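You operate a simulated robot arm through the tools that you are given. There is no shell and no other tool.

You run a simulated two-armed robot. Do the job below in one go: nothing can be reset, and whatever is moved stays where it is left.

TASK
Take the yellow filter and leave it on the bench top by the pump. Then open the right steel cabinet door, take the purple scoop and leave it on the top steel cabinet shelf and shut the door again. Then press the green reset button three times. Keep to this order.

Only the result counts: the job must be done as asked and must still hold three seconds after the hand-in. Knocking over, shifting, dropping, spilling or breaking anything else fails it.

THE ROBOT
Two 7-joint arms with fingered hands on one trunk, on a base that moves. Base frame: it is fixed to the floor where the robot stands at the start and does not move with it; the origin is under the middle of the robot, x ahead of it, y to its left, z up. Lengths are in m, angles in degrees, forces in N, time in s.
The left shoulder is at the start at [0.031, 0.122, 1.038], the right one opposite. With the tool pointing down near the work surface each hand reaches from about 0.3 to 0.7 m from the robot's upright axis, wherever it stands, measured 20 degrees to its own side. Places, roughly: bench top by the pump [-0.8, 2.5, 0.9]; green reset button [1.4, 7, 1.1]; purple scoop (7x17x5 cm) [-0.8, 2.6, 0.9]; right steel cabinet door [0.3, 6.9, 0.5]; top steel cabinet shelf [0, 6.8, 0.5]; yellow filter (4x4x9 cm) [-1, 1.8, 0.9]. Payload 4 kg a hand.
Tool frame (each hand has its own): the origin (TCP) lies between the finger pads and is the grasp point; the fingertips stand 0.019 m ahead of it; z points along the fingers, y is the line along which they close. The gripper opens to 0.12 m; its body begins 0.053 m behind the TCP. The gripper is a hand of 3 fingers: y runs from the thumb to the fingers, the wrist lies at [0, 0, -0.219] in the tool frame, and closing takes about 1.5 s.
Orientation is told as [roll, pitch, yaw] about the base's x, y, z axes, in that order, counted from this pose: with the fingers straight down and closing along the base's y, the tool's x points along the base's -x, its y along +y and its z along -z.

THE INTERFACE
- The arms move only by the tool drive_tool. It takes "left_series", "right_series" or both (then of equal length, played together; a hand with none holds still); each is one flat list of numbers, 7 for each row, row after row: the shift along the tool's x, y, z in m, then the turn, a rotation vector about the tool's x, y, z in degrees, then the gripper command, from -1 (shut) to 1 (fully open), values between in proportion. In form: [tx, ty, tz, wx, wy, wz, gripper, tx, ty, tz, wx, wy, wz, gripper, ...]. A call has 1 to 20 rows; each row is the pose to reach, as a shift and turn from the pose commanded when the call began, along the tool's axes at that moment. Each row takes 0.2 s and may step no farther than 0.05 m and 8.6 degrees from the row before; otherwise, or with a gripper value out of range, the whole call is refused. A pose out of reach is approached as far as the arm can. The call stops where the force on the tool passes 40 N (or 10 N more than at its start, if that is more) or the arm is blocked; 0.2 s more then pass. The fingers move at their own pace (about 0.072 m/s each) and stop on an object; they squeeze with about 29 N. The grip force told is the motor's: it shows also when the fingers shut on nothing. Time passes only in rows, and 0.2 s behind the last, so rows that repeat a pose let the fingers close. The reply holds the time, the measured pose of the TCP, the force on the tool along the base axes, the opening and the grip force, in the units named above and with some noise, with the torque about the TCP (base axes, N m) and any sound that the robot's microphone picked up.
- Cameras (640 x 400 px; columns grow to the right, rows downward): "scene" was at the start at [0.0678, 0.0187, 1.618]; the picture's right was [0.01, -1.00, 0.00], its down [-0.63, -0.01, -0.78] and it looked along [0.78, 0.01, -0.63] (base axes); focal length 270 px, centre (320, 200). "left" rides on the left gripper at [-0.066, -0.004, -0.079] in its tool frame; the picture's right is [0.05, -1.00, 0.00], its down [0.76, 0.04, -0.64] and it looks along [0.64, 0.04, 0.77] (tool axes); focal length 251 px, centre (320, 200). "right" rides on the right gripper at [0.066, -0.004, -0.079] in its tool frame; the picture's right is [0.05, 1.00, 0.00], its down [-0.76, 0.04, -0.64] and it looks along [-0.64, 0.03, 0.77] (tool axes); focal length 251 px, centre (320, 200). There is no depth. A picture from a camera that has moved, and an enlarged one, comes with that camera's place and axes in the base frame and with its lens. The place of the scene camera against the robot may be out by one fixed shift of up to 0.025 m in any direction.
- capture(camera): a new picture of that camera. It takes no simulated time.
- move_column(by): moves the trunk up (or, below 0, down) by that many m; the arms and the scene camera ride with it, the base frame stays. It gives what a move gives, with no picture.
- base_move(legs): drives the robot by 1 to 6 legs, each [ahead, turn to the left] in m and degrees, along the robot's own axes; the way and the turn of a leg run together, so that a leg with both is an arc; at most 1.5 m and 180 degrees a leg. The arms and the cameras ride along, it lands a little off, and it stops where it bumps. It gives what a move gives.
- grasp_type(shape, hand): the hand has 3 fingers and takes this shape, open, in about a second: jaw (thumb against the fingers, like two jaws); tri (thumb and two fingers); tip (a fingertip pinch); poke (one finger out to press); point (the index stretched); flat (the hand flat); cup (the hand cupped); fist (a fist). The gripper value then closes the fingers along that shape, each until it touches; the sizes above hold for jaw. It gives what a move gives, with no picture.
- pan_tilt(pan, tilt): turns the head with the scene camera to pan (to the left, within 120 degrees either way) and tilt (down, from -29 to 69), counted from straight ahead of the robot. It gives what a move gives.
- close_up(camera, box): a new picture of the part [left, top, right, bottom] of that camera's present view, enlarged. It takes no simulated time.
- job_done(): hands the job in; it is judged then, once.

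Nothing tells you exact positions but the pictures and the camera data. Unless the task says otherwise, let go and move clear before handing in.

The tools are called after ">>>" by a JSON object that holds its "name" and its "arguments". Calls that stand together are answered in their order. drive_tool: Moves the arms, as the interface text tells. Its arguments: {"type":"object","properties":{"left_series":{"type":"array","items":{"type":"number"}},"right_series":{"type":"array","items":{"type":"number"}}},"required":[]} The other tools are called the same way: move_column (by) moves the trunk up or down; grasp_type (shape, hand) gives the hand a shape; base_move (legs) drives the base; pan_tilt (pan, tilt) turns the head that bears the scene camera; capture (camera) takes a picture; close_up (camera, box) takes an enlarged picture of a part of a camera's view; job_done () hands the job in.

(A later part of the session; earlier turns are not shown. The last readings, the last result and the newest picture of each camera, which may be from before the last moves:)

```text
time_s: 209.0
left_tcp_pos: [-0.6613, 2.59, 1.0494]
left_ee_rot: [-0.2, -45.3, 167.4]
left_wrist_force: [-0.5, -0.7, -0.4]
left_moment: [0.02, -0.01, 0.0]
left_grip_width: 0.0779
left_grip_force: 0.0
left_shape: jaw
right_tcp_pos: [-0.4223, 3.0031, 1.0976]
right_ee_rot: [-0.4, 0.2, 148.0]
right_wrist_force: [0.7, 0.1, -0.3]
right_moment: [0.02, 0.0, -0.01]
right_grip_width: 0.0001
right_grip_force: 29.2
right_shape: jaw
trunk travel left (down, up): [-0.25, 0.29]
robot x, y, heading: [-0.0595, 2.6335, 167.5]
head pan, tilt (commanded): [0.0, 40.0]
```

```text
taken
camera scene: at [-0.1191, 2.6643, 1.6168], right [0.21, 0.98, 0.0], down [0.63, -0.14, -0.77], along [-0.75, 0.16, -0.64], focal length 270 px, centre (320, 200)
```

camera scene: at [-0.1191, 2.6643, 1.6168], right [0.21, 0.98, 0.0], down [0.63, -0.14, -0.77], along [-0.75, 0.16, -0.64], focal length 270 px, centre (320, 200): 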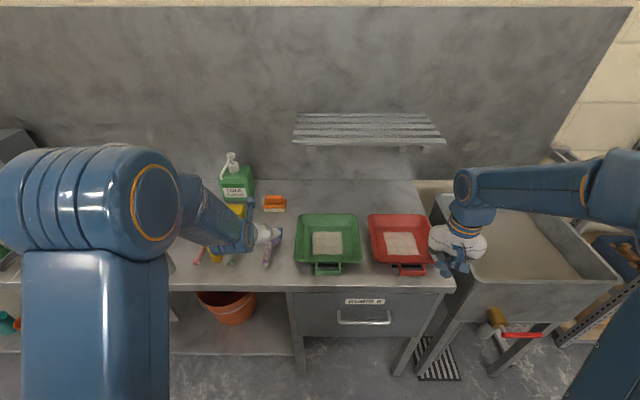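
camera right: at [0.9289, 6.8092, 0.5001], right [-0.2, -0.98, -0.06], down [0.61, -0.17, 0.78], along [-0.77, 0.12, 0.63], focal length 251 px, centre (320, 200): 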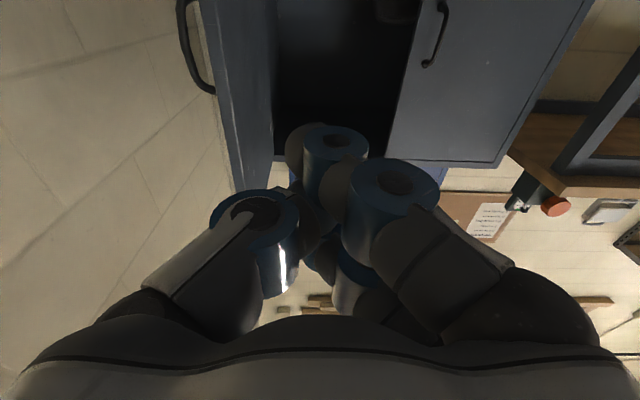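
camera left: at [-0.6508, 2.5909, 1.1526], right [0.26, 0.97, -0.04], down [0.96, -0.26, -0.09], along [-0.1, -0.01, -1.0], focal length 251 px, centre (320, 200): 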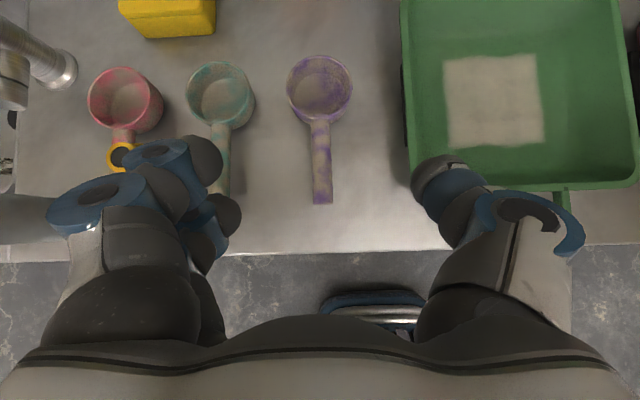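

From here the scoop is plainly visible below the hand. The green tray's rim is close on the thumb side, so I'll narrow the fingers and check how wide the hand then is.

>>> {"name": "drive_tool", "arguments": {"left_series": [0, 0, 0, 0, 0, 0, -0.3, 0, 0, 0, 0, 0, 0, -0.3, 0, 0, 0, 0, 0, 0, -0.3]}}

>>> {"name": "capture", "arguments": {"camera": "left"}}

```text
time_s: 209.8
left_tcp_pos: [-0.6591, 2.5907, 1.0491]
left_ee_rot: [-0.3, -45.2, 167.3]
left_wrist_force: [-0.3, 0.3, 0.6]
left_moment: [0.06, 0.02, 0.01]
left_grip_width: 0.0426
left_grip_force: 0.0
left_shape: jaw
right_tcp_pos: [-0.4215, 3.0042, 1.0968]
right_ee_rot: [-0.4, 0.1, 147.9]
right_wrist_force: [0.1, -0.4, 0.2]
right_moment: [0.0, 0.02, -0.02]
right_grip_width: 0.0
right_grip_force: 29.4
right_shape: jaw
trunk travel left (down, up): [-0.25, 0.29]
robot x, y, heading: [-0.0541, 2.6312, 167.3]
head pan, tilt (commanded): [0.0, 40.0]
```

```text
taken
camera left: at [-0.6509, 2.5909, 1.1526], right [0.26, 0.97, -0.04], down [0.96, -0.26, -0.09], along [-0.09, -0.01, -1.0], focal length 251 px, centre (320, 200)
```

left: 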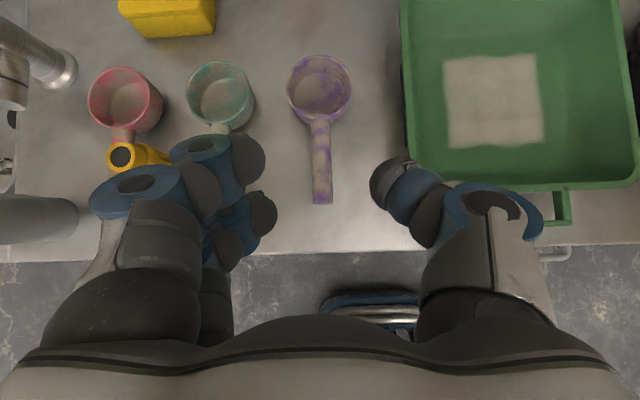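

With the fingers narrowed the hand just clears the tray rim if I bias it a few millimetres away from the tray. I'll narrow a bit more, line up behind the handle and descend most of the way along the hand's axis.

>>> {"name": "drive_tool", "arguments": {"left_series": [0.03, 0.004, 0, 0, 0, 0, -0.4, 0.061, 0.0075, 0.01, 0, 0, 0, -0.4, 0.061, 0.0075, 0.05, 0, 0, 0, -0.4, 0.061, 0.0075, 0.09, 0, 0, 0, -0.4, 0.061, 0.0075, 0.115, 0, 0, 0, -0.4, 0.061, 0.0075, 0.115, 0, 0, 0, -0.4]}}

>>> {"name": "capture", "arguments": {"camera": "left"}}

```text
time_s: 211.2
left_tcp_pos: [-0.6988, 2.5892, 0.9256]
left_ee_rot: [-0.3, -45.2, 167.4]
left_wrist_force: [0.0, 0.2, 0.2]
left_moment: [0.01, 0.01, -0.02]
left_grip_width: 0.0363
left_grip_force: 0.1
left_shape: jaw
right_tcp_pos: [-0.4225, 3.0039, 1.0972]
right_ee_rot: [-0.4, -0.1, 148.0]
right_wrist_force: [-0.1, -0.4, 0.2]
right_moment: [0.01, 0.03, 0.01]
right_grip_width: 0.0001
right_grip_force: 29.3
right_shape: jaw
trunk travel left (down, up): [-0.25, 0.29]
robot x, y, heading: [-0.059, 2.6338, 168.1]
head pan, tilt (commanded): [0.0, 40.0]
```

```text
taken
camera left: at [-0.6893, 2.5906, 1.0286], right [0.26, 0.97, -0.04], down [0.96, -0.26, -0.09], along [-0.1, -0.01, -1.0], focal length 251 px, centre (320, 200)
```

left: 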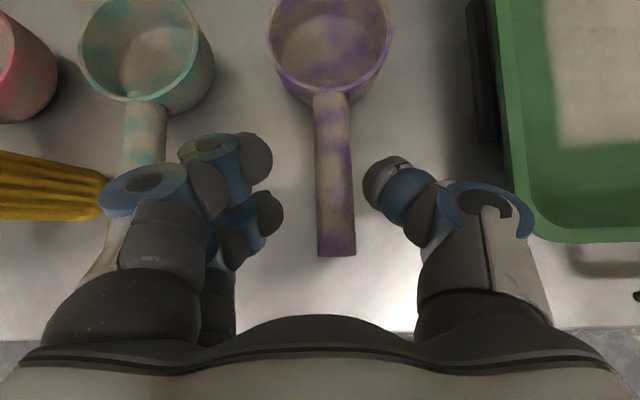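

The handle lies between the fingers with clear margins to the tray and the green scoop. I'll go down the last 4 cm and check.

>>> {"name": "drive_tool", "arguments": {"left_series": [0, 0, 0.015, 0, 0, 0, -0.4, 0, 0, 0.03, 0, 0, 0, -0.4, 0, 0, 0.043, 0, 0, 0, -0.4, 0, 0, 0.043, 0, 0, 0, -0.4]}}

>>> {"name": "capture", "arguments": {"camera": "left"}}

```text
time_s: 212.2
left_tcp_pos: [-0.7286, 2.5978, 0.8949]
left_ee_rot: [-0.3, -45.2, 167.4]
left_wrist_force: [0.2, 0.5, 1.3]
left_moment: [0.03, 0.0, 0.02]
left_grip_width: 0.0364
left_grip_force: 0.1
left_shape: jaw
right_tcp_pos: [-0.4221, 3.003, 1.0971]
right_ee_rot: [-0.5, 0.0, 148.0]
right_wrist_force: [-0.3, -0.4, 0.6]
right_moment: [-0.02, -0.01, -0.02]
right_grip_width: 0.0
right_grip_force: 29.2
right_shape: jaw
trunk travel left (down, up): [-0.25, 0.29]
robot x, y, heading: [-0.0568, 2.6334, 167.3]
head pan, tilt (commanded): [0.0, 40.0]
```

```text
taken
camera left: at [-0.719, 2.5981, 0.9973], right [0.26, 0.97, -0.04], down [0.96, -0.26, -0.09], along [-0.1, -0.01, -1.0], focal length 251 px, centre (320, 200)
```

left: 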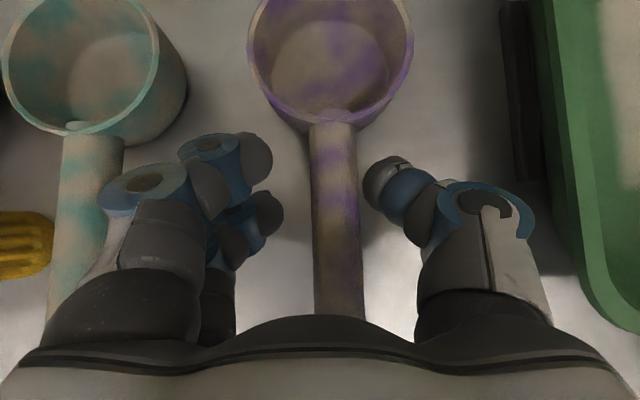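

The handle is well between the fingers. Closing now.

>>> {"name": "drive_tool", "arguments": {"left_series": [0, 0, 0, 0, 0, 0, -0.7, 0, 0, 0, 0, 0, 0, -1, 0, 0, 0, 0, 0, 0, -1, 0, 0, 0, 0, 0, 0, -1, 0, 0, 0, 0, 0, 0, -1, 0, 0, 0, 0, 0, 0, -1, 0, 0, 0, 0, 0, 0, -1]}}

>>> {"name": "capture", "arguments": {"camera": "left"}}

```text
time_s: 213.8
left_tcp_pos: [-0.7282, 2.5972, 0.8946]
left_ee_rot: [-0.3, -45.2, 167.5]
left_wrist_force: [-0.5, 0.1, 1.2]
left_moment: [0.06, 0.06, -0.02]
left_grip_width: 0.0117
left_grip_force: 28.6
left_shape: jaw
right_tcp_pos: [-0.4227, 3.0023, 1.0987]
right_ee_rot: [-0.4, 0.1, 148.1]
right_wrist_force: [-0.5, -1.5, -0.5]
right_moment: [-0.01, 0.01, -0.03]
right_grip_width: 0.0
right_grip_force: 28.8
right_shape: jaw
trunk travel left (down, up): [-0.25, 0.29]
robot x, y, heading: [-0.0587, 2.6356, 167.3]
head pan, tilt (commanded): [0.0, 40.0]
```

```text
taken
camera left: at [-0.7192, 2.5981, 0.9972], right [0.26, 0.97, -0.04], down [0.96, -0.26, -0.09], along [-0.09, -0.01, -1.0], focal length 251 px, centre (320, 200)
```

left: 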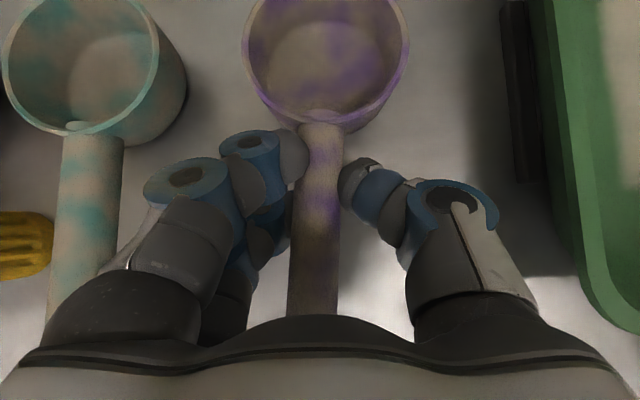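

The handle is gripped. I'll lift straight up a few centimetres and check the hold.

>>> {"name": "drive_tool", "arguments": {"left_series": [-0.0107, 0, -0.0106, 0, 0, 0, -1, -0.0213, 0, -0.0211, 0, 0, 0, -1, -0.032, 0, -0.0316, 0, 0, 0, -1, -0.0427, 0, -0.0422, 0, 0, 0, -1, -0.0427, 0, -0.0422, 0, 0, 0, -1]}}

>>> {"name": "capture", "arguments": {"camera": "left"}}

>>> {"name": "capture", "arguments": {"camera": "scene"}}

```text
time_s: 215.0
left_tcp_pos: [-0.7285, 2.5991, 0.9559]
left_ee_rot: [-0.2, -45.1, 167.4]
left_wrist_force: [0.0, 0.6, -0.8]
left_moment: [0.03, -0.02, -0.01]
left_grip_width: 0.0096
left_grip_force: 29.1
left_shape: jaw
right_tcp_pos: [-0.4233, 3.0041, 1.0982]
right_ee_rot: [-0.4, 0.1, 148.0]
right_wrist_force: [-0.1, -0.8, 0.7]
right_moment: [0.01, -0.02, 0.0]
right_grip_width: 0.0
right_grip_force: 29.6
right_shape: jaw
trunk travel left (down, up): [-0.25, 0.29]
robot x, y, heading: [-0.0536, 2.6367, 167.6]
head pan, tilt (commanded): [0.0, 40.0]
```

```text
taken
camera left: at [-0.7194, 2.5993, 1.0589], right [0.26, 0.97, -0.04], down [0.96, -0.26, -0.09], along [-0.09, -0.01, -1.0], focal length 251 px, centre (320, 200)
```

left: 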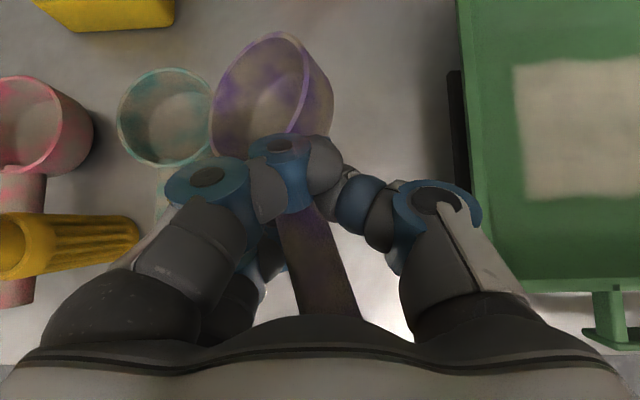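

```text
taken
camera scene: at [-0.1195, 2.6641, 1.6168], right [0.21, 0.98, 0.0], down [0.63, -0.14, -0.77], along [-0.75, 0.16, -0.64], focal length 270 px, centre (320, 200)
```

scene: 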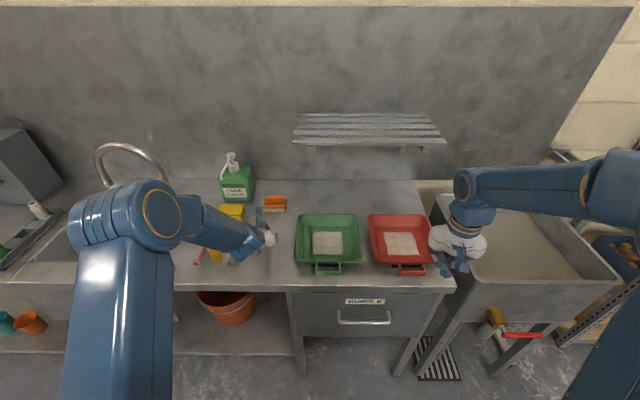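

The scoop came up but rolled in the fingers. Let me look closer at how it is held.

>>> {"name": "close_up", "arguments": {"camera": "left", "box": [180, 20, 460, 320]}}

>>> {"name": "close_up", "arguments": {"camera": "scene", "box": [200, 190, 320, 290]}}

```text
1.33 times, centred on (320, 170) of left
camera zoom: at [-0.7194, 2.5993, 1.0589], right [0.26, 0.97, -0.04], down [0.96, -0.26, -0.09], along [-0.09, -0.01, -1.0], focal length 335 px, centre (320, 240)
```

zoom: 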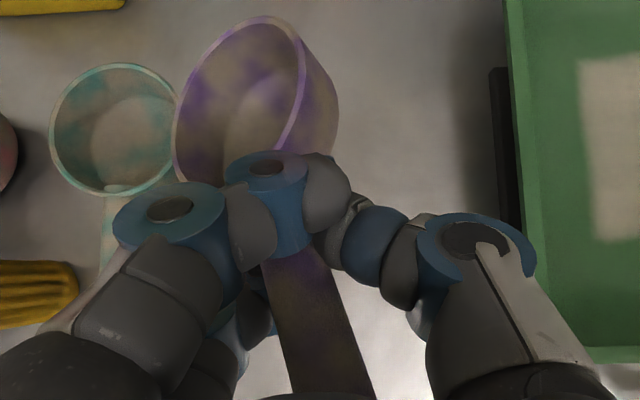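

```text
4.00 times, centred on (260, 240) of scene
camera zoom: at [-0.1195, 2.6641, 1.6168], right [0.21, 0.98, 0.0], down [0.63, -0.14, -0.77], along [-0.75, 0.16, -0.64], focal length 1080 px, centre (560, 40)
```

zoom: 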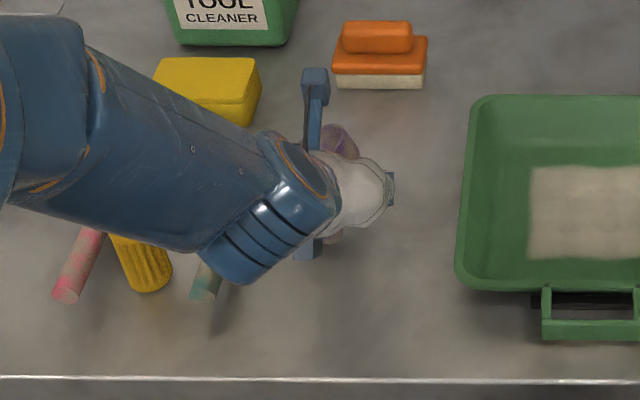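

The scoop droops and is rolled in this slanted grip, so I'll set it back down in its place and regrasp with a steeper hand. First shift 2 cm right so the bowl clears the green scoop, then lower until the bowl touches.

>>> {"name": "drive_tool", "arguments": {"left_series": [0, -0.01, 0, 0, 0, 0, -1, 0, -0.02, 0, 0, 0, 0, -1, 0.0071, -0.02, 0.007, 0, 0, 0, -1, 0.0142, -0.02, 0.0141, 0, 0, 0, -1, 0.0213, -0.02, 0.0211, 0, 0, 0, -1, 0.0213, -0.02, 0.0211, 0, 0, 0, -1]}}

>>> {"name": "capture", "arguments": {"camera": "left"}}

```text
time_s: 216.4
left_tcp_pos: [-0.7248, 2.6181, 0.9255]
left_ee_rot: [-0.2, -45.3, 167.4]
left_wrist_force: [-0.2, 0.8, -0.7]
left_moment: [0.0, -0.01, -0.01]
left_grip_width: 0.0095
left_grip_force: 28.6
left_shape: jaw
right_tcp_pos: [-0.4225, 3.0042, 1.0974]
right_ee_rot: [-0.4, 0.0, 148.0]
right_wrist_force: [-0.2, 0.2, 0.1]
right_moment: [0.03, 0.01, -0.03]
right_grip_width: 0.0
right_grip_force: 28.6
right_shape: jaw
trunk travel left (down, up): [-0.25, 0.29]
robot x, y, heading: [-0.0561, 2.6315, 167.5]
head pan, tilt (commanded): [0.0, 40.0]
```

```text
taken
camera left: at [-0.7148, 2.6184, 1.0283], right [0.26, 0.97, -0.04], down [0.96, -0.26, -0.09], along [-0.1, -0.01, -1.0], focal length 251 px, centre (320, 200)
```

left: 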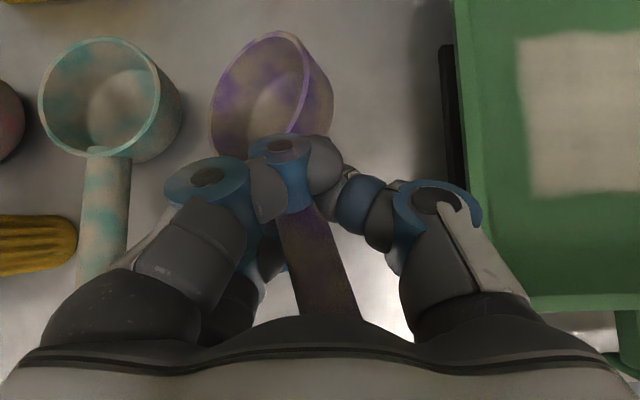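

No contact yet; I'll continue down in small steps watching the force.

>>> {"name": "drive_tool", "arguments": {"left_series": [0.0036, 0, 0.0035, 0, 0, 0, -1, 0.0071, 0, 0.007, 0, 0, 0, -1, 0.0071, 0, 0.007, 0, 0, 0, -1]}}

>>> {"name": "capture", "arguments": {"camera": "left"}}

```text
time_s: 217.2
left_tcp_pos: [-0.7247, 2.6182, 0.9153]
left_ee_rot: [-0.2, -45.2, 167.4]
left_wrist_force: [1.2, 0.3, 1.8]
left_moment: [-0.08, 0.12, 0.01]
left_grip_width: 0.0095
left_grip_force: 29.1
left_shape: jaw
right_tcp_pos: [-0.4226, 3.0026, 1.0978]
right_ee_rot: [-0.3, 0.0, 148.0]
right_wrist_force: [0.5, 0.1, -0.8]
right_moment: [0.0, -0.02, 0.02]
right_grip_width: 0.0
right_grip_force: 29.0
right_shape: jaw
trunk travel left (down, up): [-0.25, 0.29]
robot x, y, heading: [-0.0557, 2.6355, 167.5]
head pan, tilt (commanded): [0.0, 40.0]
```

```text
taken
camera left: at [-0.7145, 2.6188, 1.0185], right [0.26, 0.97, -0.04], down [0.96, -0.26, -0.09], along [-0.1, -0.01, -1.0], focal length 251 px, centre (320, 200)
```

left: 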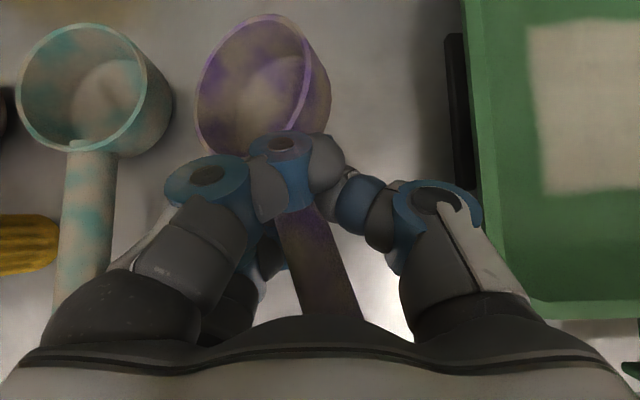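

The bowl now touches the bench and is being levelled by it. A little lower, then I open slowly.

>>> {"name": "drive_tool", "arguments": {"left_series": [0.0036, 0, 0.0035, 0, 0, 0, -1, 0.0064, 0, 0.0063, 0, 0, 0, -1, 0.0064, 0, 0.0063, 0, 0, 0, -0.8, 0.0064, 0, 0.0063, 0, 0, 0, -0.6, 0.0064, 0, 0.0063, 0, 0, 0, -0.4, 0.0064, 0, 0.0063, 0, 0, 0, -0.35, 0.0064, 0, 0.0063, 0, 0, 0, -0.35, 0.0064, 0, 0.0063, 0, 0, 0, -0.35]}}

>>> {"name": "capture", "arguments": {"camera": "left"}}

```text
time_s: 219.0
left_tcp_pos: [-0.7242, 2.6175, 0.9075]
left_ee_rot: [-0.2, -45.3, 167.5]
left_wrist_force: [1.7, 1.0, 1.0]
left_moment: [-0.01, 0.05, 0.0]
left_grip_width: 0.0383
left_grip_force: 0.0
left_shape: jaw
right_tcp_pos: [-0.4214, 3.0036, 1.0979]
right_ee_rot: [-0.3, 0.1, 148.0]
right_wrist_force: [0.2, 0.2, -0.1]
right_moment: [-0.01, -0.01, -0.02]
right_grip_width: 0.0002
right_grip_force: 29.4
right_shape: jaw
trunk travel left (down, up): [-0.25, 0.29]
robot x, y, heading: [-0.0545, 2.6352, 167.4]
head pan, tilt (commanded): [0.0, 40.0]
```

```text
taken
camera left: at [-0.7149, 2.6176, 1.0093], right [0.26, 0.97, -0.04], down [0.96, -0.26, -0.09], along [-0.09, -0.01, -1.0], focal length 251 px, centre (320, 200)
```

left: 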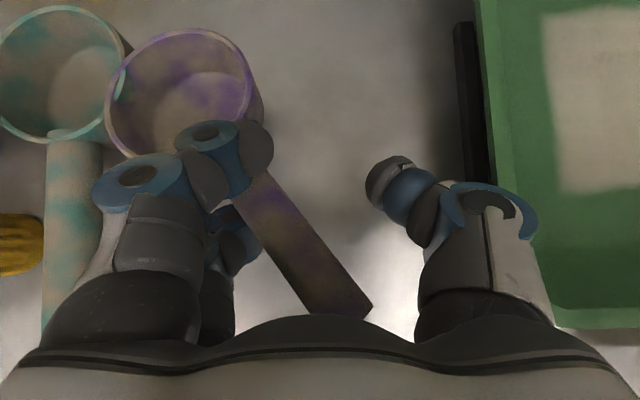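

On opening, a finger dragged the scoop sideways so its bowl now leans next to the green scoop. I'll lift the hand gently straight up and see how everything lies.

>>> {"name": "drive_tool", "arguments": {"left_series": [-0.0036, 0, -0.0035, 0, 0, 0, -0.35, -0.0071, 0, -0.007, 0, 0, 0, -0.35, -0.0142, 0, -0.0141, 0, 0, 0, -0.35, -0.0142, 0, -0.0141, 0, 0, 0, -0.35]}}

>>> {"name": "capture", "arguments": {"camera": "left"}}

```text
time_s: 220.0
left_tcp_pos: [-0.7248, 2.6166, 0.9262]
left_ee_rot: [-0.2, -45.3, 167.4]
left_wrist_force: [-0.3, 0.9, 0.1]
left_moment: [0.03, -0.05, -0.02]
left_grip_width: 0.0388
left_grip_force: 0.0
left_shape: jaw
right_tcp_pos: [-0.4226, 3.003, 1.0969]
right_ee_rot: [-0.4, 0.1, 148.0]
right_wrist_force: [0.2, -0.2, -0.7]
right_moment: [0.0, 0.03, -0.01]
right_grip_width: 0.0
right_grip_force: 29.3
right_shape: jaw
trunk travel left (down, up): [-0.25, 0.29]
robot x, y, heading: [-0.056, 2.6346, 167.5]
head pan, tilt (commanded): [0.0, 40.0]
```

```text
taken
camera left: at [-0.7144, 2.6179, 1.0292], right [0.26, 0.97, -0.04], down [0.96, -0.26, -0.09], along [-0.09, -0.01, -1.0], focal length 251 px, centre (320, 200)
```

left: 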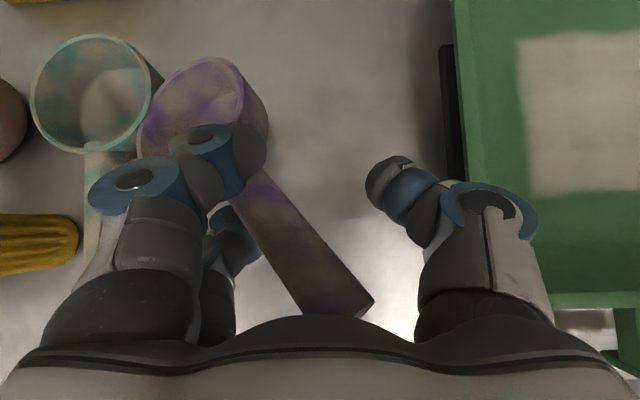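

The scoop's handle seems to rest on the lower finger with the bowl down on the bench. Let me look from the head camera too.

>>> {"name": "close_up", "arguments": {"camera": "scene", "box": [200, 190, 320, 290]}}

>>> {"name": "capture", "arguments": {"camera": "right"}}

>>> {"name": "close_up", "arguments": {"camera": "left", "box": [100, 20, 400, 330]}}

```text
4.00 times, centred on (260, 240) of scene
camera zoom: at [-0.1193, 2.6641, 1.6168], right [0.21, 0.98, 0.0], down [0.63, -0.14, -0.77], along [-0.75, 0.16, -0.64], focal length 1080 px, centre (560, 40)
```

zoom: 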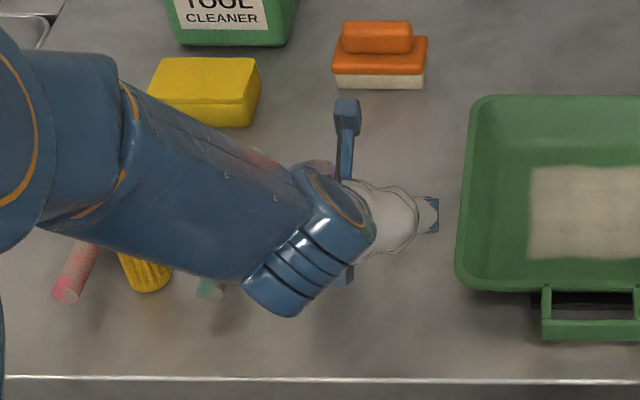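

```text
taken
camera right: at [-0.365, 2.9709, 1.1759], right [-0.48, -0.88, -0.01], down [-0.67, 0.37, 0.64], along [-0.56, 0.32, -0.77], focal length 251 px, centre (320, 200)
```

right: 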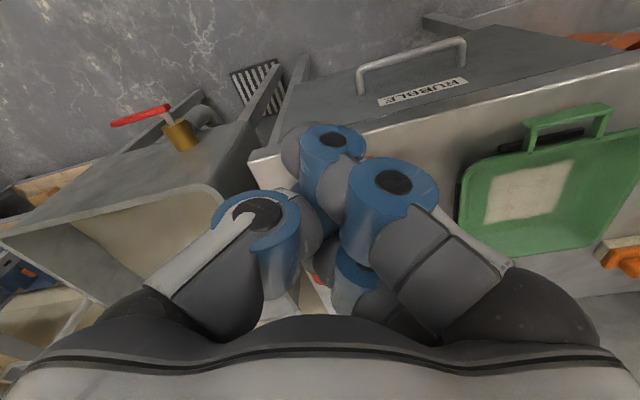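

```text
1.29 times, centred on (250, 175) of left
camera zoom: at [-0.7144, 2.6179, 1.0292], right [0.26, 0.97, -0.04], down [0.96, -0.26, -0.09], along [-0.09, -0.01, -1.0], focal length 324 px, centre (410, 232)
```

zoom: 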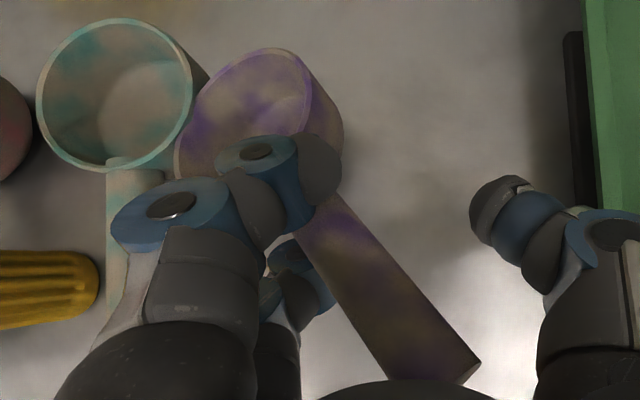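

The purple bowl leans right beside the green scoop, with the handle lodged between my two fingers. Closing the hand will draw it away from the green scoop, so I'll close again and look.

>>> {"name": "drive_tool", "arguments": {"left_series": [0, 0, 0, 0, 0, 0, -0.6, 0, 0, 0, 0, 0, 0, -1, 0, 0, 0, 0, 0, 0, -1, 0, 0, 0, 0, 0, 0, -1, 0, 0, 0, 0, 0, 0, -1, 0, 0, 0, 0, 0, 0, -1]}}

>>> {"name": "capture", "arguments": {"camera": "left"}}

```text
time_s: 221.4
left_tcp_pos: [-0.724, 2.6166, 0.9264]
left_ee_rot: [-0.1, -45.2, 167.4]
left_wrist_force: [0.3, 1.0, -1.7]
left_moment: [0.02, -0.04, 0.02]
left_grip_width: 0.0012
left_grip_force: 29.3
left_shape: jaw
right_tcp_pos: [-0.4234, 3.0037, 1.0972]
right_ee_rot: [-0.5, 0.2, 148.0]
right_wrist_force: [-0.7, -0.4, 0.1]
right_moment: [0.0, -0.02, 0.01]
right_grip_width: 0.0002
right_grip_force: 29.2
right_shape: jaw
trunk travel left (down, up): [-0.25, 0.29]
robot x, y, heading: [-0.0528, 2.6349, 167.6]
head pan, tilt (commanded): [0.0, 40.0]
```

```text
taken
camera left: at [-0.7144, 2.6177, 1.0291], right [0.26, 0.97, -0.04], down [0.96, -0.26, -0.09], along [-0.09, -0.01, -1.0], focal length 251 px, centre (320, 200)
```

left: 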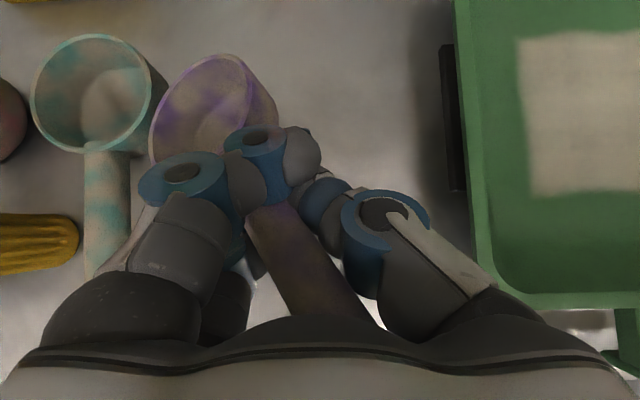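

>>> {"name": "drive_tool", "arguments": {"left_series": [-0.0071, -0.003, -0.007, 0, 0, 0, -1, -0.0142, -0.006, -0.0141, 0, 0, 0, -1, -0.0213, -0.01, -0.0211, 0, 0, 0, -1, -0.0284, -0.015, -0.0281, 0, 0, 0, -1, -0.0427, -0.02, -0.0422, 0, 0, 0, -1, -0.0427, -0.02, -0.0422, 0, 0, 0, -1]}}

>>> {"name": "capture", "arguments": {"camera": "left"}}

>>> {"name": "capture", "arguments": {"camera": "scene"}}

```text
time_s: 222.8
left_tcp_pos: [-0.7175, 2.6362, 0.9861]
left_ee_rot: [-0.3, -45.1, 167.4]
left_wrist_force: [0.0, 0.0, -0.7]
left_moment: [0.04, -0.03, -0.02]
left_grip_width: 0.0012
left_grip_force: 29.0
left_shape: jaw
right_tcp_pos: [-0.4234, 3.0037, 1.0972]
right_ee_rot: [-0.5, 0.1, 148.0]
right_wrist_force: [-1.2, -0.4, 0.1]
right_moment: [0.01, 0.0, 0.01]
right_grip_width: 0.0
right_grip_force: 29.1
right_shape: jaw
trunk travel left (down, up): [-0.25, 0.29]
robot x, y, heading: [-0.0553, 2.6309, 167.6]
head pan, tilt (commanded): [0.0, 40.0]
```

```text
taken
camera left: at [-0.7098, 2.6361, 1.0884], right [0.26, 0.97, -0.04], down [0.96, -0.26, -0.09], along [-0.09, -0.01, -1.0], focal length 251 px, centre (320, 200)
```

left: 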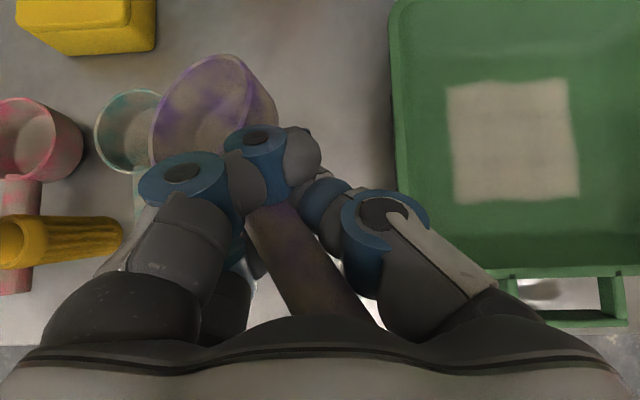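

```text
taken
camera scene: at [-0.1198, 2.6639, 1.6168], right [0.21, 0.98, 0.0], down [0.63, -0.14, -0.77], along [-0.75, 0.16, -0.64], focal length 270 px, centre (320, 200)
```

scene: 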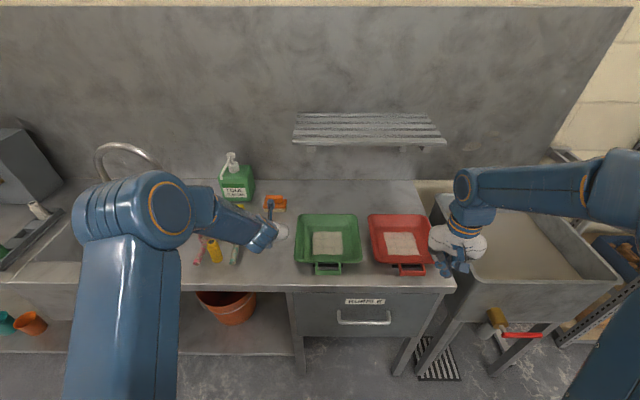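

The scoop is now wedged firmly and rose with the hand, away from the green scoop. I'll lift further and back off a little, then inspect the hold and the things left on the bench.

>>> {"name": "drive_tool", "arguments": {"left_series": [-0.0213, 0, -0.0211, 0, 0, 0, -1, -0.0427, 0, -0.0422, 0, 0, 0, -1, -0.064, 0, -0.0633, 0, 0, 0, -1, -0.0853, 0, -0.0844, 0, 0, 0, -1, -0.0853, 0, -0.0844, 0, 0, 0, -1]}}

>>> {"name": "base_move", "arguments": {"legs": [[-0.3, 0]]}}

>>> {"name": "capture", "arguments": {"camera": "left"}}

>>> {"name": "capture", "arguments": {"camera": "scene"}}

>>> {"name": "close_up", "arguments": {"camera": "scene", "box": [180, 160, 360, 300]}}

```text
time_s: 224.0
left_tcp_pos: [-0.721, 2.6363, 1.1061]
left_ee_rot: [-0.3, -45.1, 167.4]
left_wrist_force: [0.6, -0.2, -0.3]
left_moment: [0.05, -0.07, 0.0]
left_grip_width: 0.001
left_grip_force: 29.0
left_shape: jaw
right_tcp_pos: [-0.4229, 3.0026, 1.0973]
right_ee_rot: [-0.5, 0.0, 148.0]
right_wrist_force: [0.4, -0.1, -0.2]
right_moment: [0.01, 0.01, 0.0]
right_grip_width: 0.0
right_grip_force: 29.0
right_shape: jaw
trunk travel left (down, up): [-0.25, 0.29]
robot x, y, heading: [-0.0572, 2.6338, 167.7]
head pan, tilt (commanded): [0.0, 40.0]
```

```text
time_s: 226.0
left_tcp_pos: [-0.4299, 2.573, 1.1073]
left_ee_rot: [-0.2, -45.2, 167.3]
left_wrist_force: [0.4, 0.0, -1.3]
left_moment: [0.04, -0.06, 0.01]
left_grip_width: 0.0012
left_grip_force: 28.9
left_shape: jaw
right_tcp_pos: [-0.1309, 2.9407, 1.0981]
right_ee_rot: [-0.3, 0.0, 148.0]
right_wrist_force: [-0.4, 0.2, 0.6]
right_moment: [0.0, 0.02, 0.0]
right_grip_width: 0.0001
right_grip_force: 29.4
right_shape: jaw
trunk travel left (down, up): [-0.25, 0.29]
robot x, y, heading: [0.2341, 2.5683, 167.6]
head pan, tilt (commanded): [0.0, 40.0]
```

```text
taken
camera left: at [-0.4192, 2.5734, 1.2109], right [0.26, 0.97, -0.04], down [0.96, -0.26, -0.09], along [-0.1, -0.01, -1.0], focal length 251 px, centre (320, 200)
```

left: 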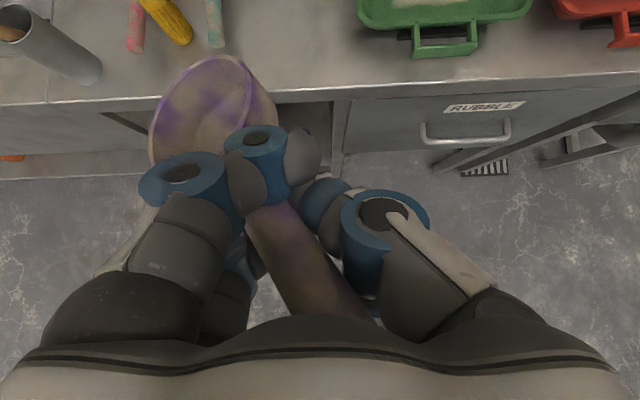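

```text
taken
camera scene: at [0.1725, 2.5999, 1.6169], right [0.22, 0.98, 0.0], down [0.63, -0.14, -0.77], along [-0.75, 0.17, -0.64], focal length 270 px, centre (320, 200)
```

scene: 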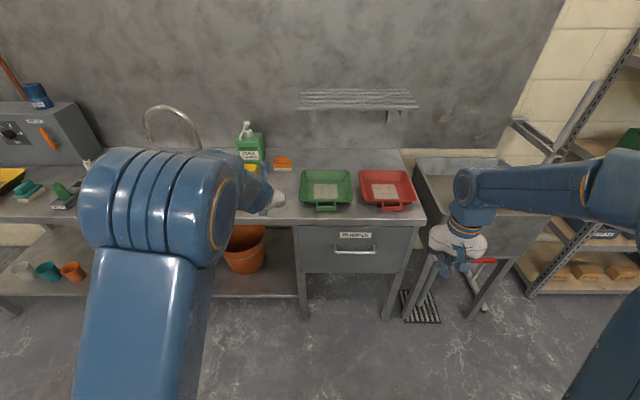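

```text
2.86 times, centred on (270, 230) of scene
camera zoom: at [0.1725, 2.5999, 1.6169], right [0.22, 0.98, 0.0], down [0.63, -0.14, -0.77], along [-0.75, 0.17, -0.64], focal length 771 px, centre (463, 114)
```

zoom: 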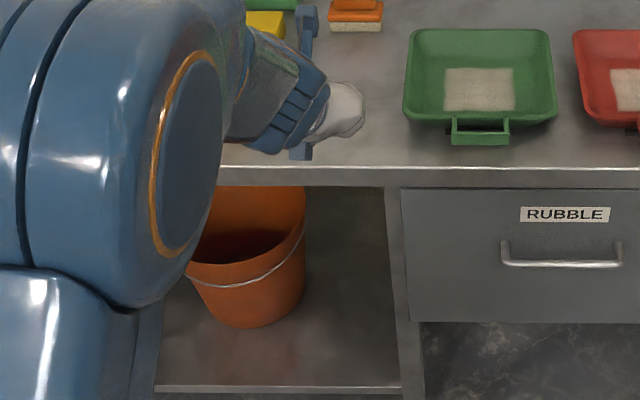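

The scoop is wedged steadily in the hand, and the green scoop and filter are where they were. I'll turn right in steps with the scoop held high and drive back toward the cabinet.

>>> {"name": "base_move", "arguments": {"legs": [[0, -28]]}}

>>> {"name": "base_move", "arguments": {"legs": [[0, -28]]}}

>>> {"name": "base_move", "arguments": {"legs": [[0, -28]]}}

>>> {"name": "capture", "arguments": {"camera": "left"}}

>>> {"name": "pan_tilt", "arguments": {"pan": 75, "tilt": 35}}

>>> {"name": "capture", "arguments": {"camera": "scene"}}

```text
time_s: 227.3
left_tcp_pos: [-0.4054, 2.7426, 1.107]
left_ee_rot: [-0.2, -45.3, 152.3]
left_wrist_force: [0.4, 0.3, -1.7]
left_moment: [-0.03, -0.07, 0.03]
left_grip_width: 0.0013
left_grip_force: 28.7
left_shape: jaw
right_tcp_pos: [-0.0231, 3.019, 1.0964]
right_ee_rot: [-0.3, 0.0, 132.8]
right_wrist_force: [0.5, 0.4, -0.3]
right_moment: [-0.05, 0.03, 0.01]
right_grip_width: 0.0002
right_grip_force: 29.2
right_shape: jaw
trunk travel left (down, up): [-0.25, 0.29]
robot x, y, heading: [0.2279, 2.5531, 153.3]
head pan, tilt (commanded): [0.0, 40.0]
stopped in leg 1: the robot was blocked; the commanded pose is now the measured one
```

```text
time_s: 228.1
left_tcp_pos: [-0.406, 2.7469, 1.1067]
left_ee_rot: [-0.4, -45.0, 151.8]
left_wrist_force: [-1.2, 0.4, -1.9]
left_moment: [0.02, -0.04, 0.01]
left_grip_width: 0.001
left_grip_force: 28.9
left_shape: jaw
right_tcp_pos: [-0.0191, 3.0199, 1.0975]
right_ee_rot: [-0.4, 0.0, 132.3]
right_wrist_force: [0.5, -0.3, 0.0]
right_moment: [-0.02, -0.02, 0.02]
right_grip_width: 0.0
right_grip_force: 28.8
right_shape: jaw
trunk travel left (down, up): [-0.25, 0.29]
robot x, y, heading: [0.2289, 2.5536, 152.8]
head pan, tilt (commanded): [0.0, 40.0]
stopped in leg 1: the robot was blocked; the commanded pose is now the measured one
```

```text
time_s: 229.9
left_tcp_pos: [-0.2435, 3.0187, 1.1067]
left_ee_rot: [-0.5, -45.1, 124.2]
left_wrist_force: [-0.1, 0.5, -1.6]
left_moment: [-0.02, -0.06, 0.0]
left_grip_width: 0.001
left_grip_force: 28.5
left_shape: jaw
right_tcp_pos: [0.2264, 3.0794, 1.0966]
right_ee_rot: [-0.4, 0.2, 104.7]
right_wrist_force: [0.2, 0.7, 0.3]
right_moment: [0.0, -0.02, -0.05]
right_grip_width: 0.0
right_grip_force: 29.5
right_shape: jaw
trunk travel left (down, up): [-0.25, 0.29]
robot x, y, heading: [0.1945, 2.5308, 124.7]
head pan, tilt (commanded): [0.0, 40.0]
```

```text
taken
camera left: at [-0.2356, 3.0119, 1.2101], right [0.85, 0.52, -0.03], down [0.52, -0.85, -0.09], along [-0.07, 0.06, -1.0], focal length 251 px, centre (320, 200)
```

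left: 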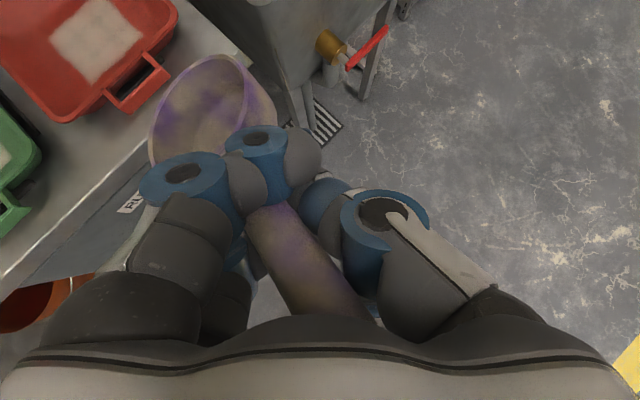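

```text
time_s: 231.3
left_tcp_pos: [-0.2419, 3.0177, 1.1078]
left_ee_rot: [-0.4, -45.3, 124.1]
left_wrist_force: [-0.6, -0.1, -1.3]
left_moment: [0.0, -0.07, -0.02]
left_grip_width: 0.001
left_grip_force: 28.8
left_shape: jaw
right_tcp_pos: [0.2262, 3.0799, 1.0974]
right_ee_rot: [-0.4, 0.1, 104.6]
right_wrist_force: [0.0, 0.2, -0.6]
right_moment: [-0.03, -0.01, -0.02]
right_grip_width: 0.0
right_grip_force: 28.6
right_shape: jaw
trunk travel left (down, up): [-0.25, 0.29]
robot x, y, heading: [0.196, 2.5326, 124.5]
head pan, tilt (commanded): [75.0, 35.0]
```

```text
taken
camera scene: at [0.1263, 2.501, 1.6244], right [-0.34, 0.94, 0.0], down [0.54, 0.19, -0.82], along [-0.77, -0.28, -0.57], focal length 270 px, centre (320, 200)
```

scene: 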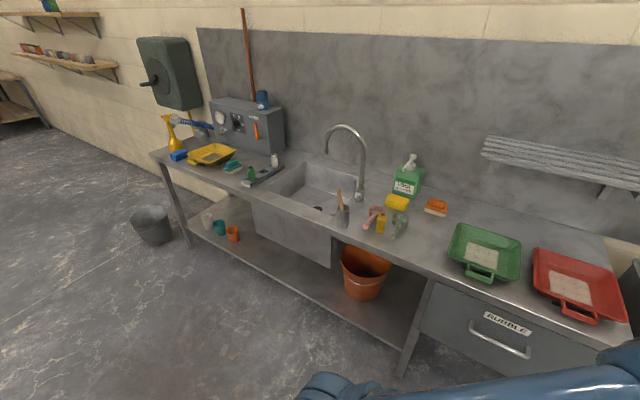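

The bench is in view again. Let me check the filter, pump and the remaining scoops closely.

>>> {"name": "close_up", "arguments": {"camera": "scene", "box": [310, 140, 470, 260]}}

```text
3.33 times, centred on (390, 200) of scene
camera zoom: at [0.1263, 2.501, 1.6244], right [-0.34, 0.94, 0.0], down [0.54, 0.19, -0.82], along [-0.77, -0.28, -0.57], focal length 900 px, centre (87, 200)
```

zoom: 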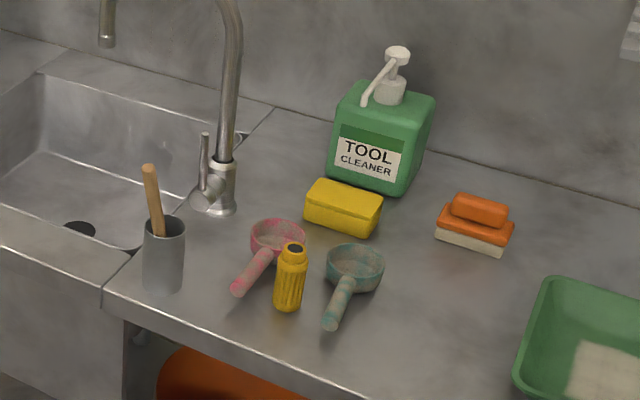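

Everything on the bench is in order: filter upright by the pump, pink and green scoops in place. I continue turning toward the cabinet.

>>> {"name": "base_move", "arguments": {"legs": [[0, -25]]}}

>>> {"name": "base_move", "arguments": {"legs": [[0, -25]]}}

>>> {"name": "base_move", "arguments": {"legs": [[1.3, 0]]}}

```text
time_s: 232.2
left_tcp_pos: [-0.2227, 3.0345, 1.1086]
left_ee_rot: [-0.4, -45.2, 122.0]
left_wrist_force: [0.4, -0.2, -1.1]
left_moment: [-0.01, -0.04, 0.04]
left_grip_width: 0.0011
left_grip_force: 28.9
left_shape: jaw
right_tcp_pos: [0.2474, 3.0769, 1.0962]
right_ee_rot: [-0.4, 0.0, 102.2]
right_wrist_force: [0.1, 0.1, -0.6]
right_moment: [-0.01, 0.04, 0.0]
right_grip_width: 0.0
right_grip_force: 28.4
right_shape: jaw
trunk travel left (down, up): [-0.25, 0.29]
robot x, y, heading: [0.1953, 2.5287, 122.4]
head pan, tilt (commanded): [75.0, 35.0]
stopped in leg 1: the robot was blocked; the commanded pose is now the measured one
```

```text
time_s: 233.3
left_tcp_pos: [-0.1596, 3.0795, 1.1083]
left_ee_rot: [-0.6, -45.2, 114.8]
left_wrist_force: [0.2, -0.7, -0.3]
left_moment: [-0.04, -0.09, 0.02]
left_grip_width: 0.0006
left_grip_force: 29.7
left_shape: jaw
right_tcp_pos: [0.3145, 3.0633, 1.0965]
right_ee_rot: [-0.4, 0.0, 95.1]
right_wrist_force: [0.9, 0.2, -0.8]
right_moment: [0.01, 0.05, 0.0]
right_grip_width: 0.0
right_grip_force: 29.2
right_shape: jaw
trunk travel left (down, up): [-0.25, 0.29]
robot x, y, heading: [0.1855, 2.5241, 115.8]
head pan, tilt (commanded): [75.0, 35.0]
stopped in leg 1: the robot was blocked; the commanded pose is now the measured one
```

```text
time_s: 238.0
left_tcp_pos: [-0.6248, 3.9403, 1.1002]
left_ee_rot: [-2.3, -44.5, 117.2]
left_wrist_force: [0.4, 0.5, -2.2]
left_moment: [0.04, -0.04, 0.02]
left_grip_width: 0.0004
left_grip_force: 29.3
left_shape: jaw
right_tcp_pos: [-0.1495, 3.9282, 1.0987]
right_ee_rot: [-1.8, 0.1, 96.2]
right_wrist_force: [-2.0, 0.4, -1.2]
right_moment: [0.0, -0.08, -0.03]
right_grip_width: 0.0001
right_grip_force: 29.6
right_shape: jaw
trunk travel left (down, up): [-0.25, 0.29]
robot x, y, heading: [-0.2392, 3.3891, 117.0]
head pan, tilt (commanded): [75.0, 35.0]
stopped in leg 1: the robot was blocked; the commanded pose is now the measured one
```

I drove on without noticing the turns had stopped short, and the base has now bumped something near the trough/shelf. Let me look before moving.

>>> {"name": "pan_tilt", "arguments": {"pan": 0, "tilt": 45}}

>>> {"name": "capture", "arguments": {"camera": "scene"}}

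>>> {"name": "capture", "arguments": {"camera": "left"}}

>>> {"name": "capture", "arguments": {"camera": "right"}}

>>> {"name": "pan_tilt", "arguments": {"pan": 70, "tilt": 50}}

>>> {"name": "capture", "arguments": {"camera": "scene"}}

```text
time_s: 239.4
left_tcp_pos: [-0.6189, 3.933, 1.1104]
left_ee_rot: [-2.2, -45.2, 117.4]
left_wrist_force: [0.9, 0.0, -1.6]
left_moment: [-0.01, -0.08, 0.02]
left_grip_width: 0.0002
left_grip_force: 29.2
left_shape: jaw
right_tcp_pos: [-0.1449, 3.9215, 1.103]
right_ee_rot: [-1.6, -0.5, 96.1]
right_wrist_force: [-0.1, -0.1, -0.1]
right_moment: [-0.01, -0.02, 0.02]
right_grip_width: 0.0001
right_grip_force: 29.2
right_shape: jaw
trunk travel left (down, up): [-0.25, 0.29]
robot x, y, heading: [-0.2385, 3.3862, 116.7]
head pan, tilt (commanded): [0.0, 45.0]
```

```text
taken
camera scene: at [-0.245, 3.4669, 1.6124], right [0.89, 0.45, -0.01], down [0.31, -0.63, -0.71], along [-0.33, 0.63, -0.71], focal length 270 px, centre (320, 200)
```

scene: 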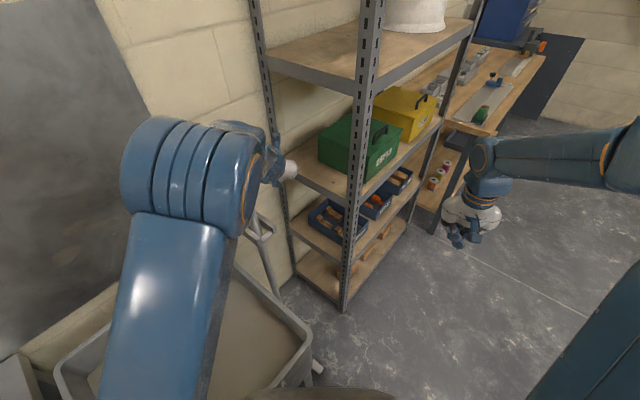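

```text
taken
camera left: at [-0.6148, 3.9245, 1.2127], right [0.92, 0.4, -0.01], down [0.4, -0.91, -0.09], along [-0.05, 0.08, -1.0], focal length 251 px, centre (320, 200)
```

left: 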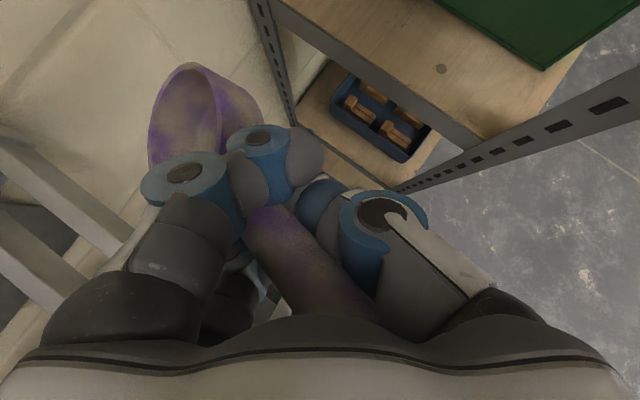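

```text
taken
camera right: at [-0.1357, 3.8547, 1.1806], right [-0.99, -0.16, -0.03], down [-0.14, 0.75, 0.65], along [-0.08, 0.64, -0.76], focal length 251 px, centre (320, 200)
```

right: 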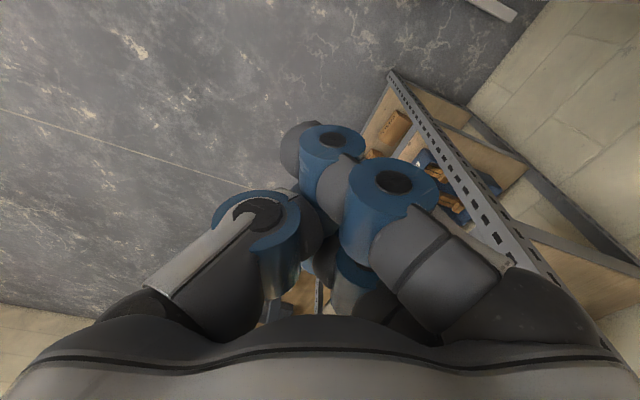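

```text
time_s: 240.9
left_tcp_pos: [-0.619, 3.9339, 1.1091]
left_ee_rot: [-2.4, -45.1, 117.3]
left_wrist_force: [-0.3, 0.1, -1.2]
left_moment: [-0.01, -0.05, 0.02]
left_grip_width: 0.0001
left_grip_force: 29.2
left_shape: jaw
right_tcp_pos: [-0.1442, 3.9212, 1.1009]
right_ee_rot: [-1.5, -0.4, 96.2]
right_wrist_force: [0.1, -0.3, 0.9]
right_moment: [-0.01, -0.02, 0.02]
right_grip_width: 0.0
right_grip_force: 29.4
right_shape: jaw
trunk travel left (down, up): [-0.25, 0.29]
robot x, y, heading: [-0.237, 3.3867, 116.5]
head pan, tilt (commanded): [70.0, 50.0]
```

```text
taken
camera scene: at [-0.285, 3.3857, 1.6064], right [-0.12, 0.99, 0.0], down [0.75, 0.09, -0.65], along [-0.65, -0.08, -0.76], focal length 270 px, centre (320, 200)
```

scene: 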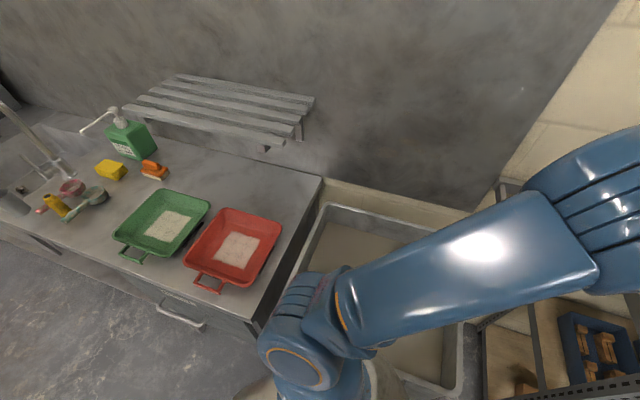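

The base had run against the wash trough beside the shelf; nothing appears displaced, and the scoop is still held. I'll back straight out the way I came.

>>> {"name": "base_move", "arguments": {"legs": [[-0.6, 0]]}}

```text
time_s: 244.2
left_tcp_pos: [-0.3492, 3.4005, 1.1047]
left_ee_rot: [-2.6, -45.1, 117.1]
left_wrist_force: [1.2, -0.8, -1.8]
left_moment: [-0.06, -0.08, 0.0]
left_grip_width: 0.0009
left_grip_force: 29.0
left_shape: jaw
right_tcp_pos: [0.1259, 3.3865, 1.1013]
right_ee_rot: [-1.7, -0.4, 96.1]
right_wrist_force: [-0.5, -1.2, 0.0]
right_moment: [0.02, 0.03, -0.02]
right_grip_width: 0.0002
right_grip_force: 28.8
right_shape: jaw
trunk travel left (down, up): [-0.25, 0.29]
robot x, y, heading: [0.0336, 2.853, 116.8]
head pan, tilt (commanded): [70.0, 50.0]
```

Backed out cleanly. Let me check the trough and shelf area.

>>> {"name": "pan_tilt", "arguments": {"pan": 25, "tilt": 40}}

>>> {"name": "capture", "arguments": {"camera": "scene"}}

>>> {"name": "capture", "arguments": {"camera": "left"}}

```text
time_s: 245.4
left_tcp_pos: [-0.3485, 3.4001, 1.105]
left_ee_rot: [-2.5, -45.0, 117.1]
left_wrist_force: [-0.1, 0.1, -0.3]
left_moment: [-0.01, -0.07, 0.01]
left_grip_width: 0.0009
left_grip_force: 29.3
left_shape: jaw
right_tcp_pos: [0.125, 3.3879, 1.1014]
right_ee_rot: [-1.7, -0.2, 96.0]
right_wrist_force: [-0.3, 1.2, -0.9]
right_moment: [-0.02, -0.03, 0.0]
right_grip_width: 0.0
right_grip_force: 29.3
right_shape: jaw
trunk travel left (down, up): [-0.25, 0.29]
robot x, y, heading: [0.0338, 2.8539, 116.5]
head pan, tilt (commanded): [25.0, 40.0]
```

```text
taken
camera scene: at [-0.0264, 2.9049, 1.6168], right [0.62, 0.79, 0.0], down [0.51, -0.4, -0.77], along [-0.6, 0.47, -0.64], focal length 270 px, centre (320, 200)
```

scene: 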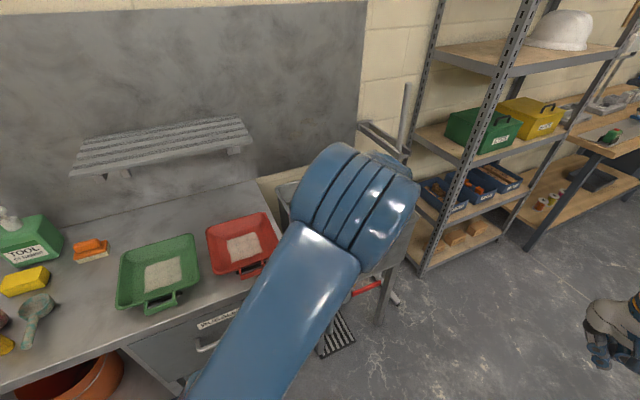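

```text
taken
camera left: at [-0.3453, 3.3914, 1.2075], right [0.92, 0.39, -0.01], down [0.39, -0.92, -0.09], along [-0.04, 0.08, -1.0], focal length 251 px, centre (320, 200)
```

left: 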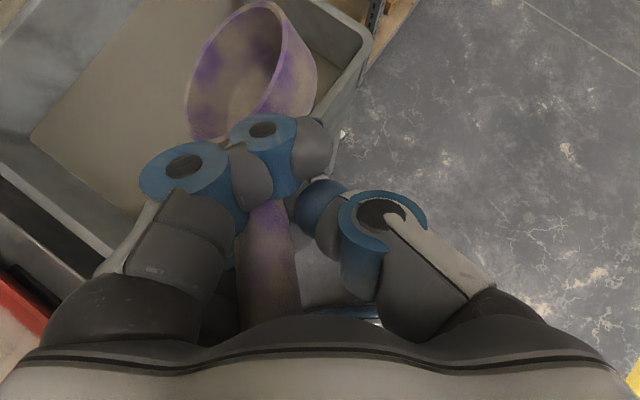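

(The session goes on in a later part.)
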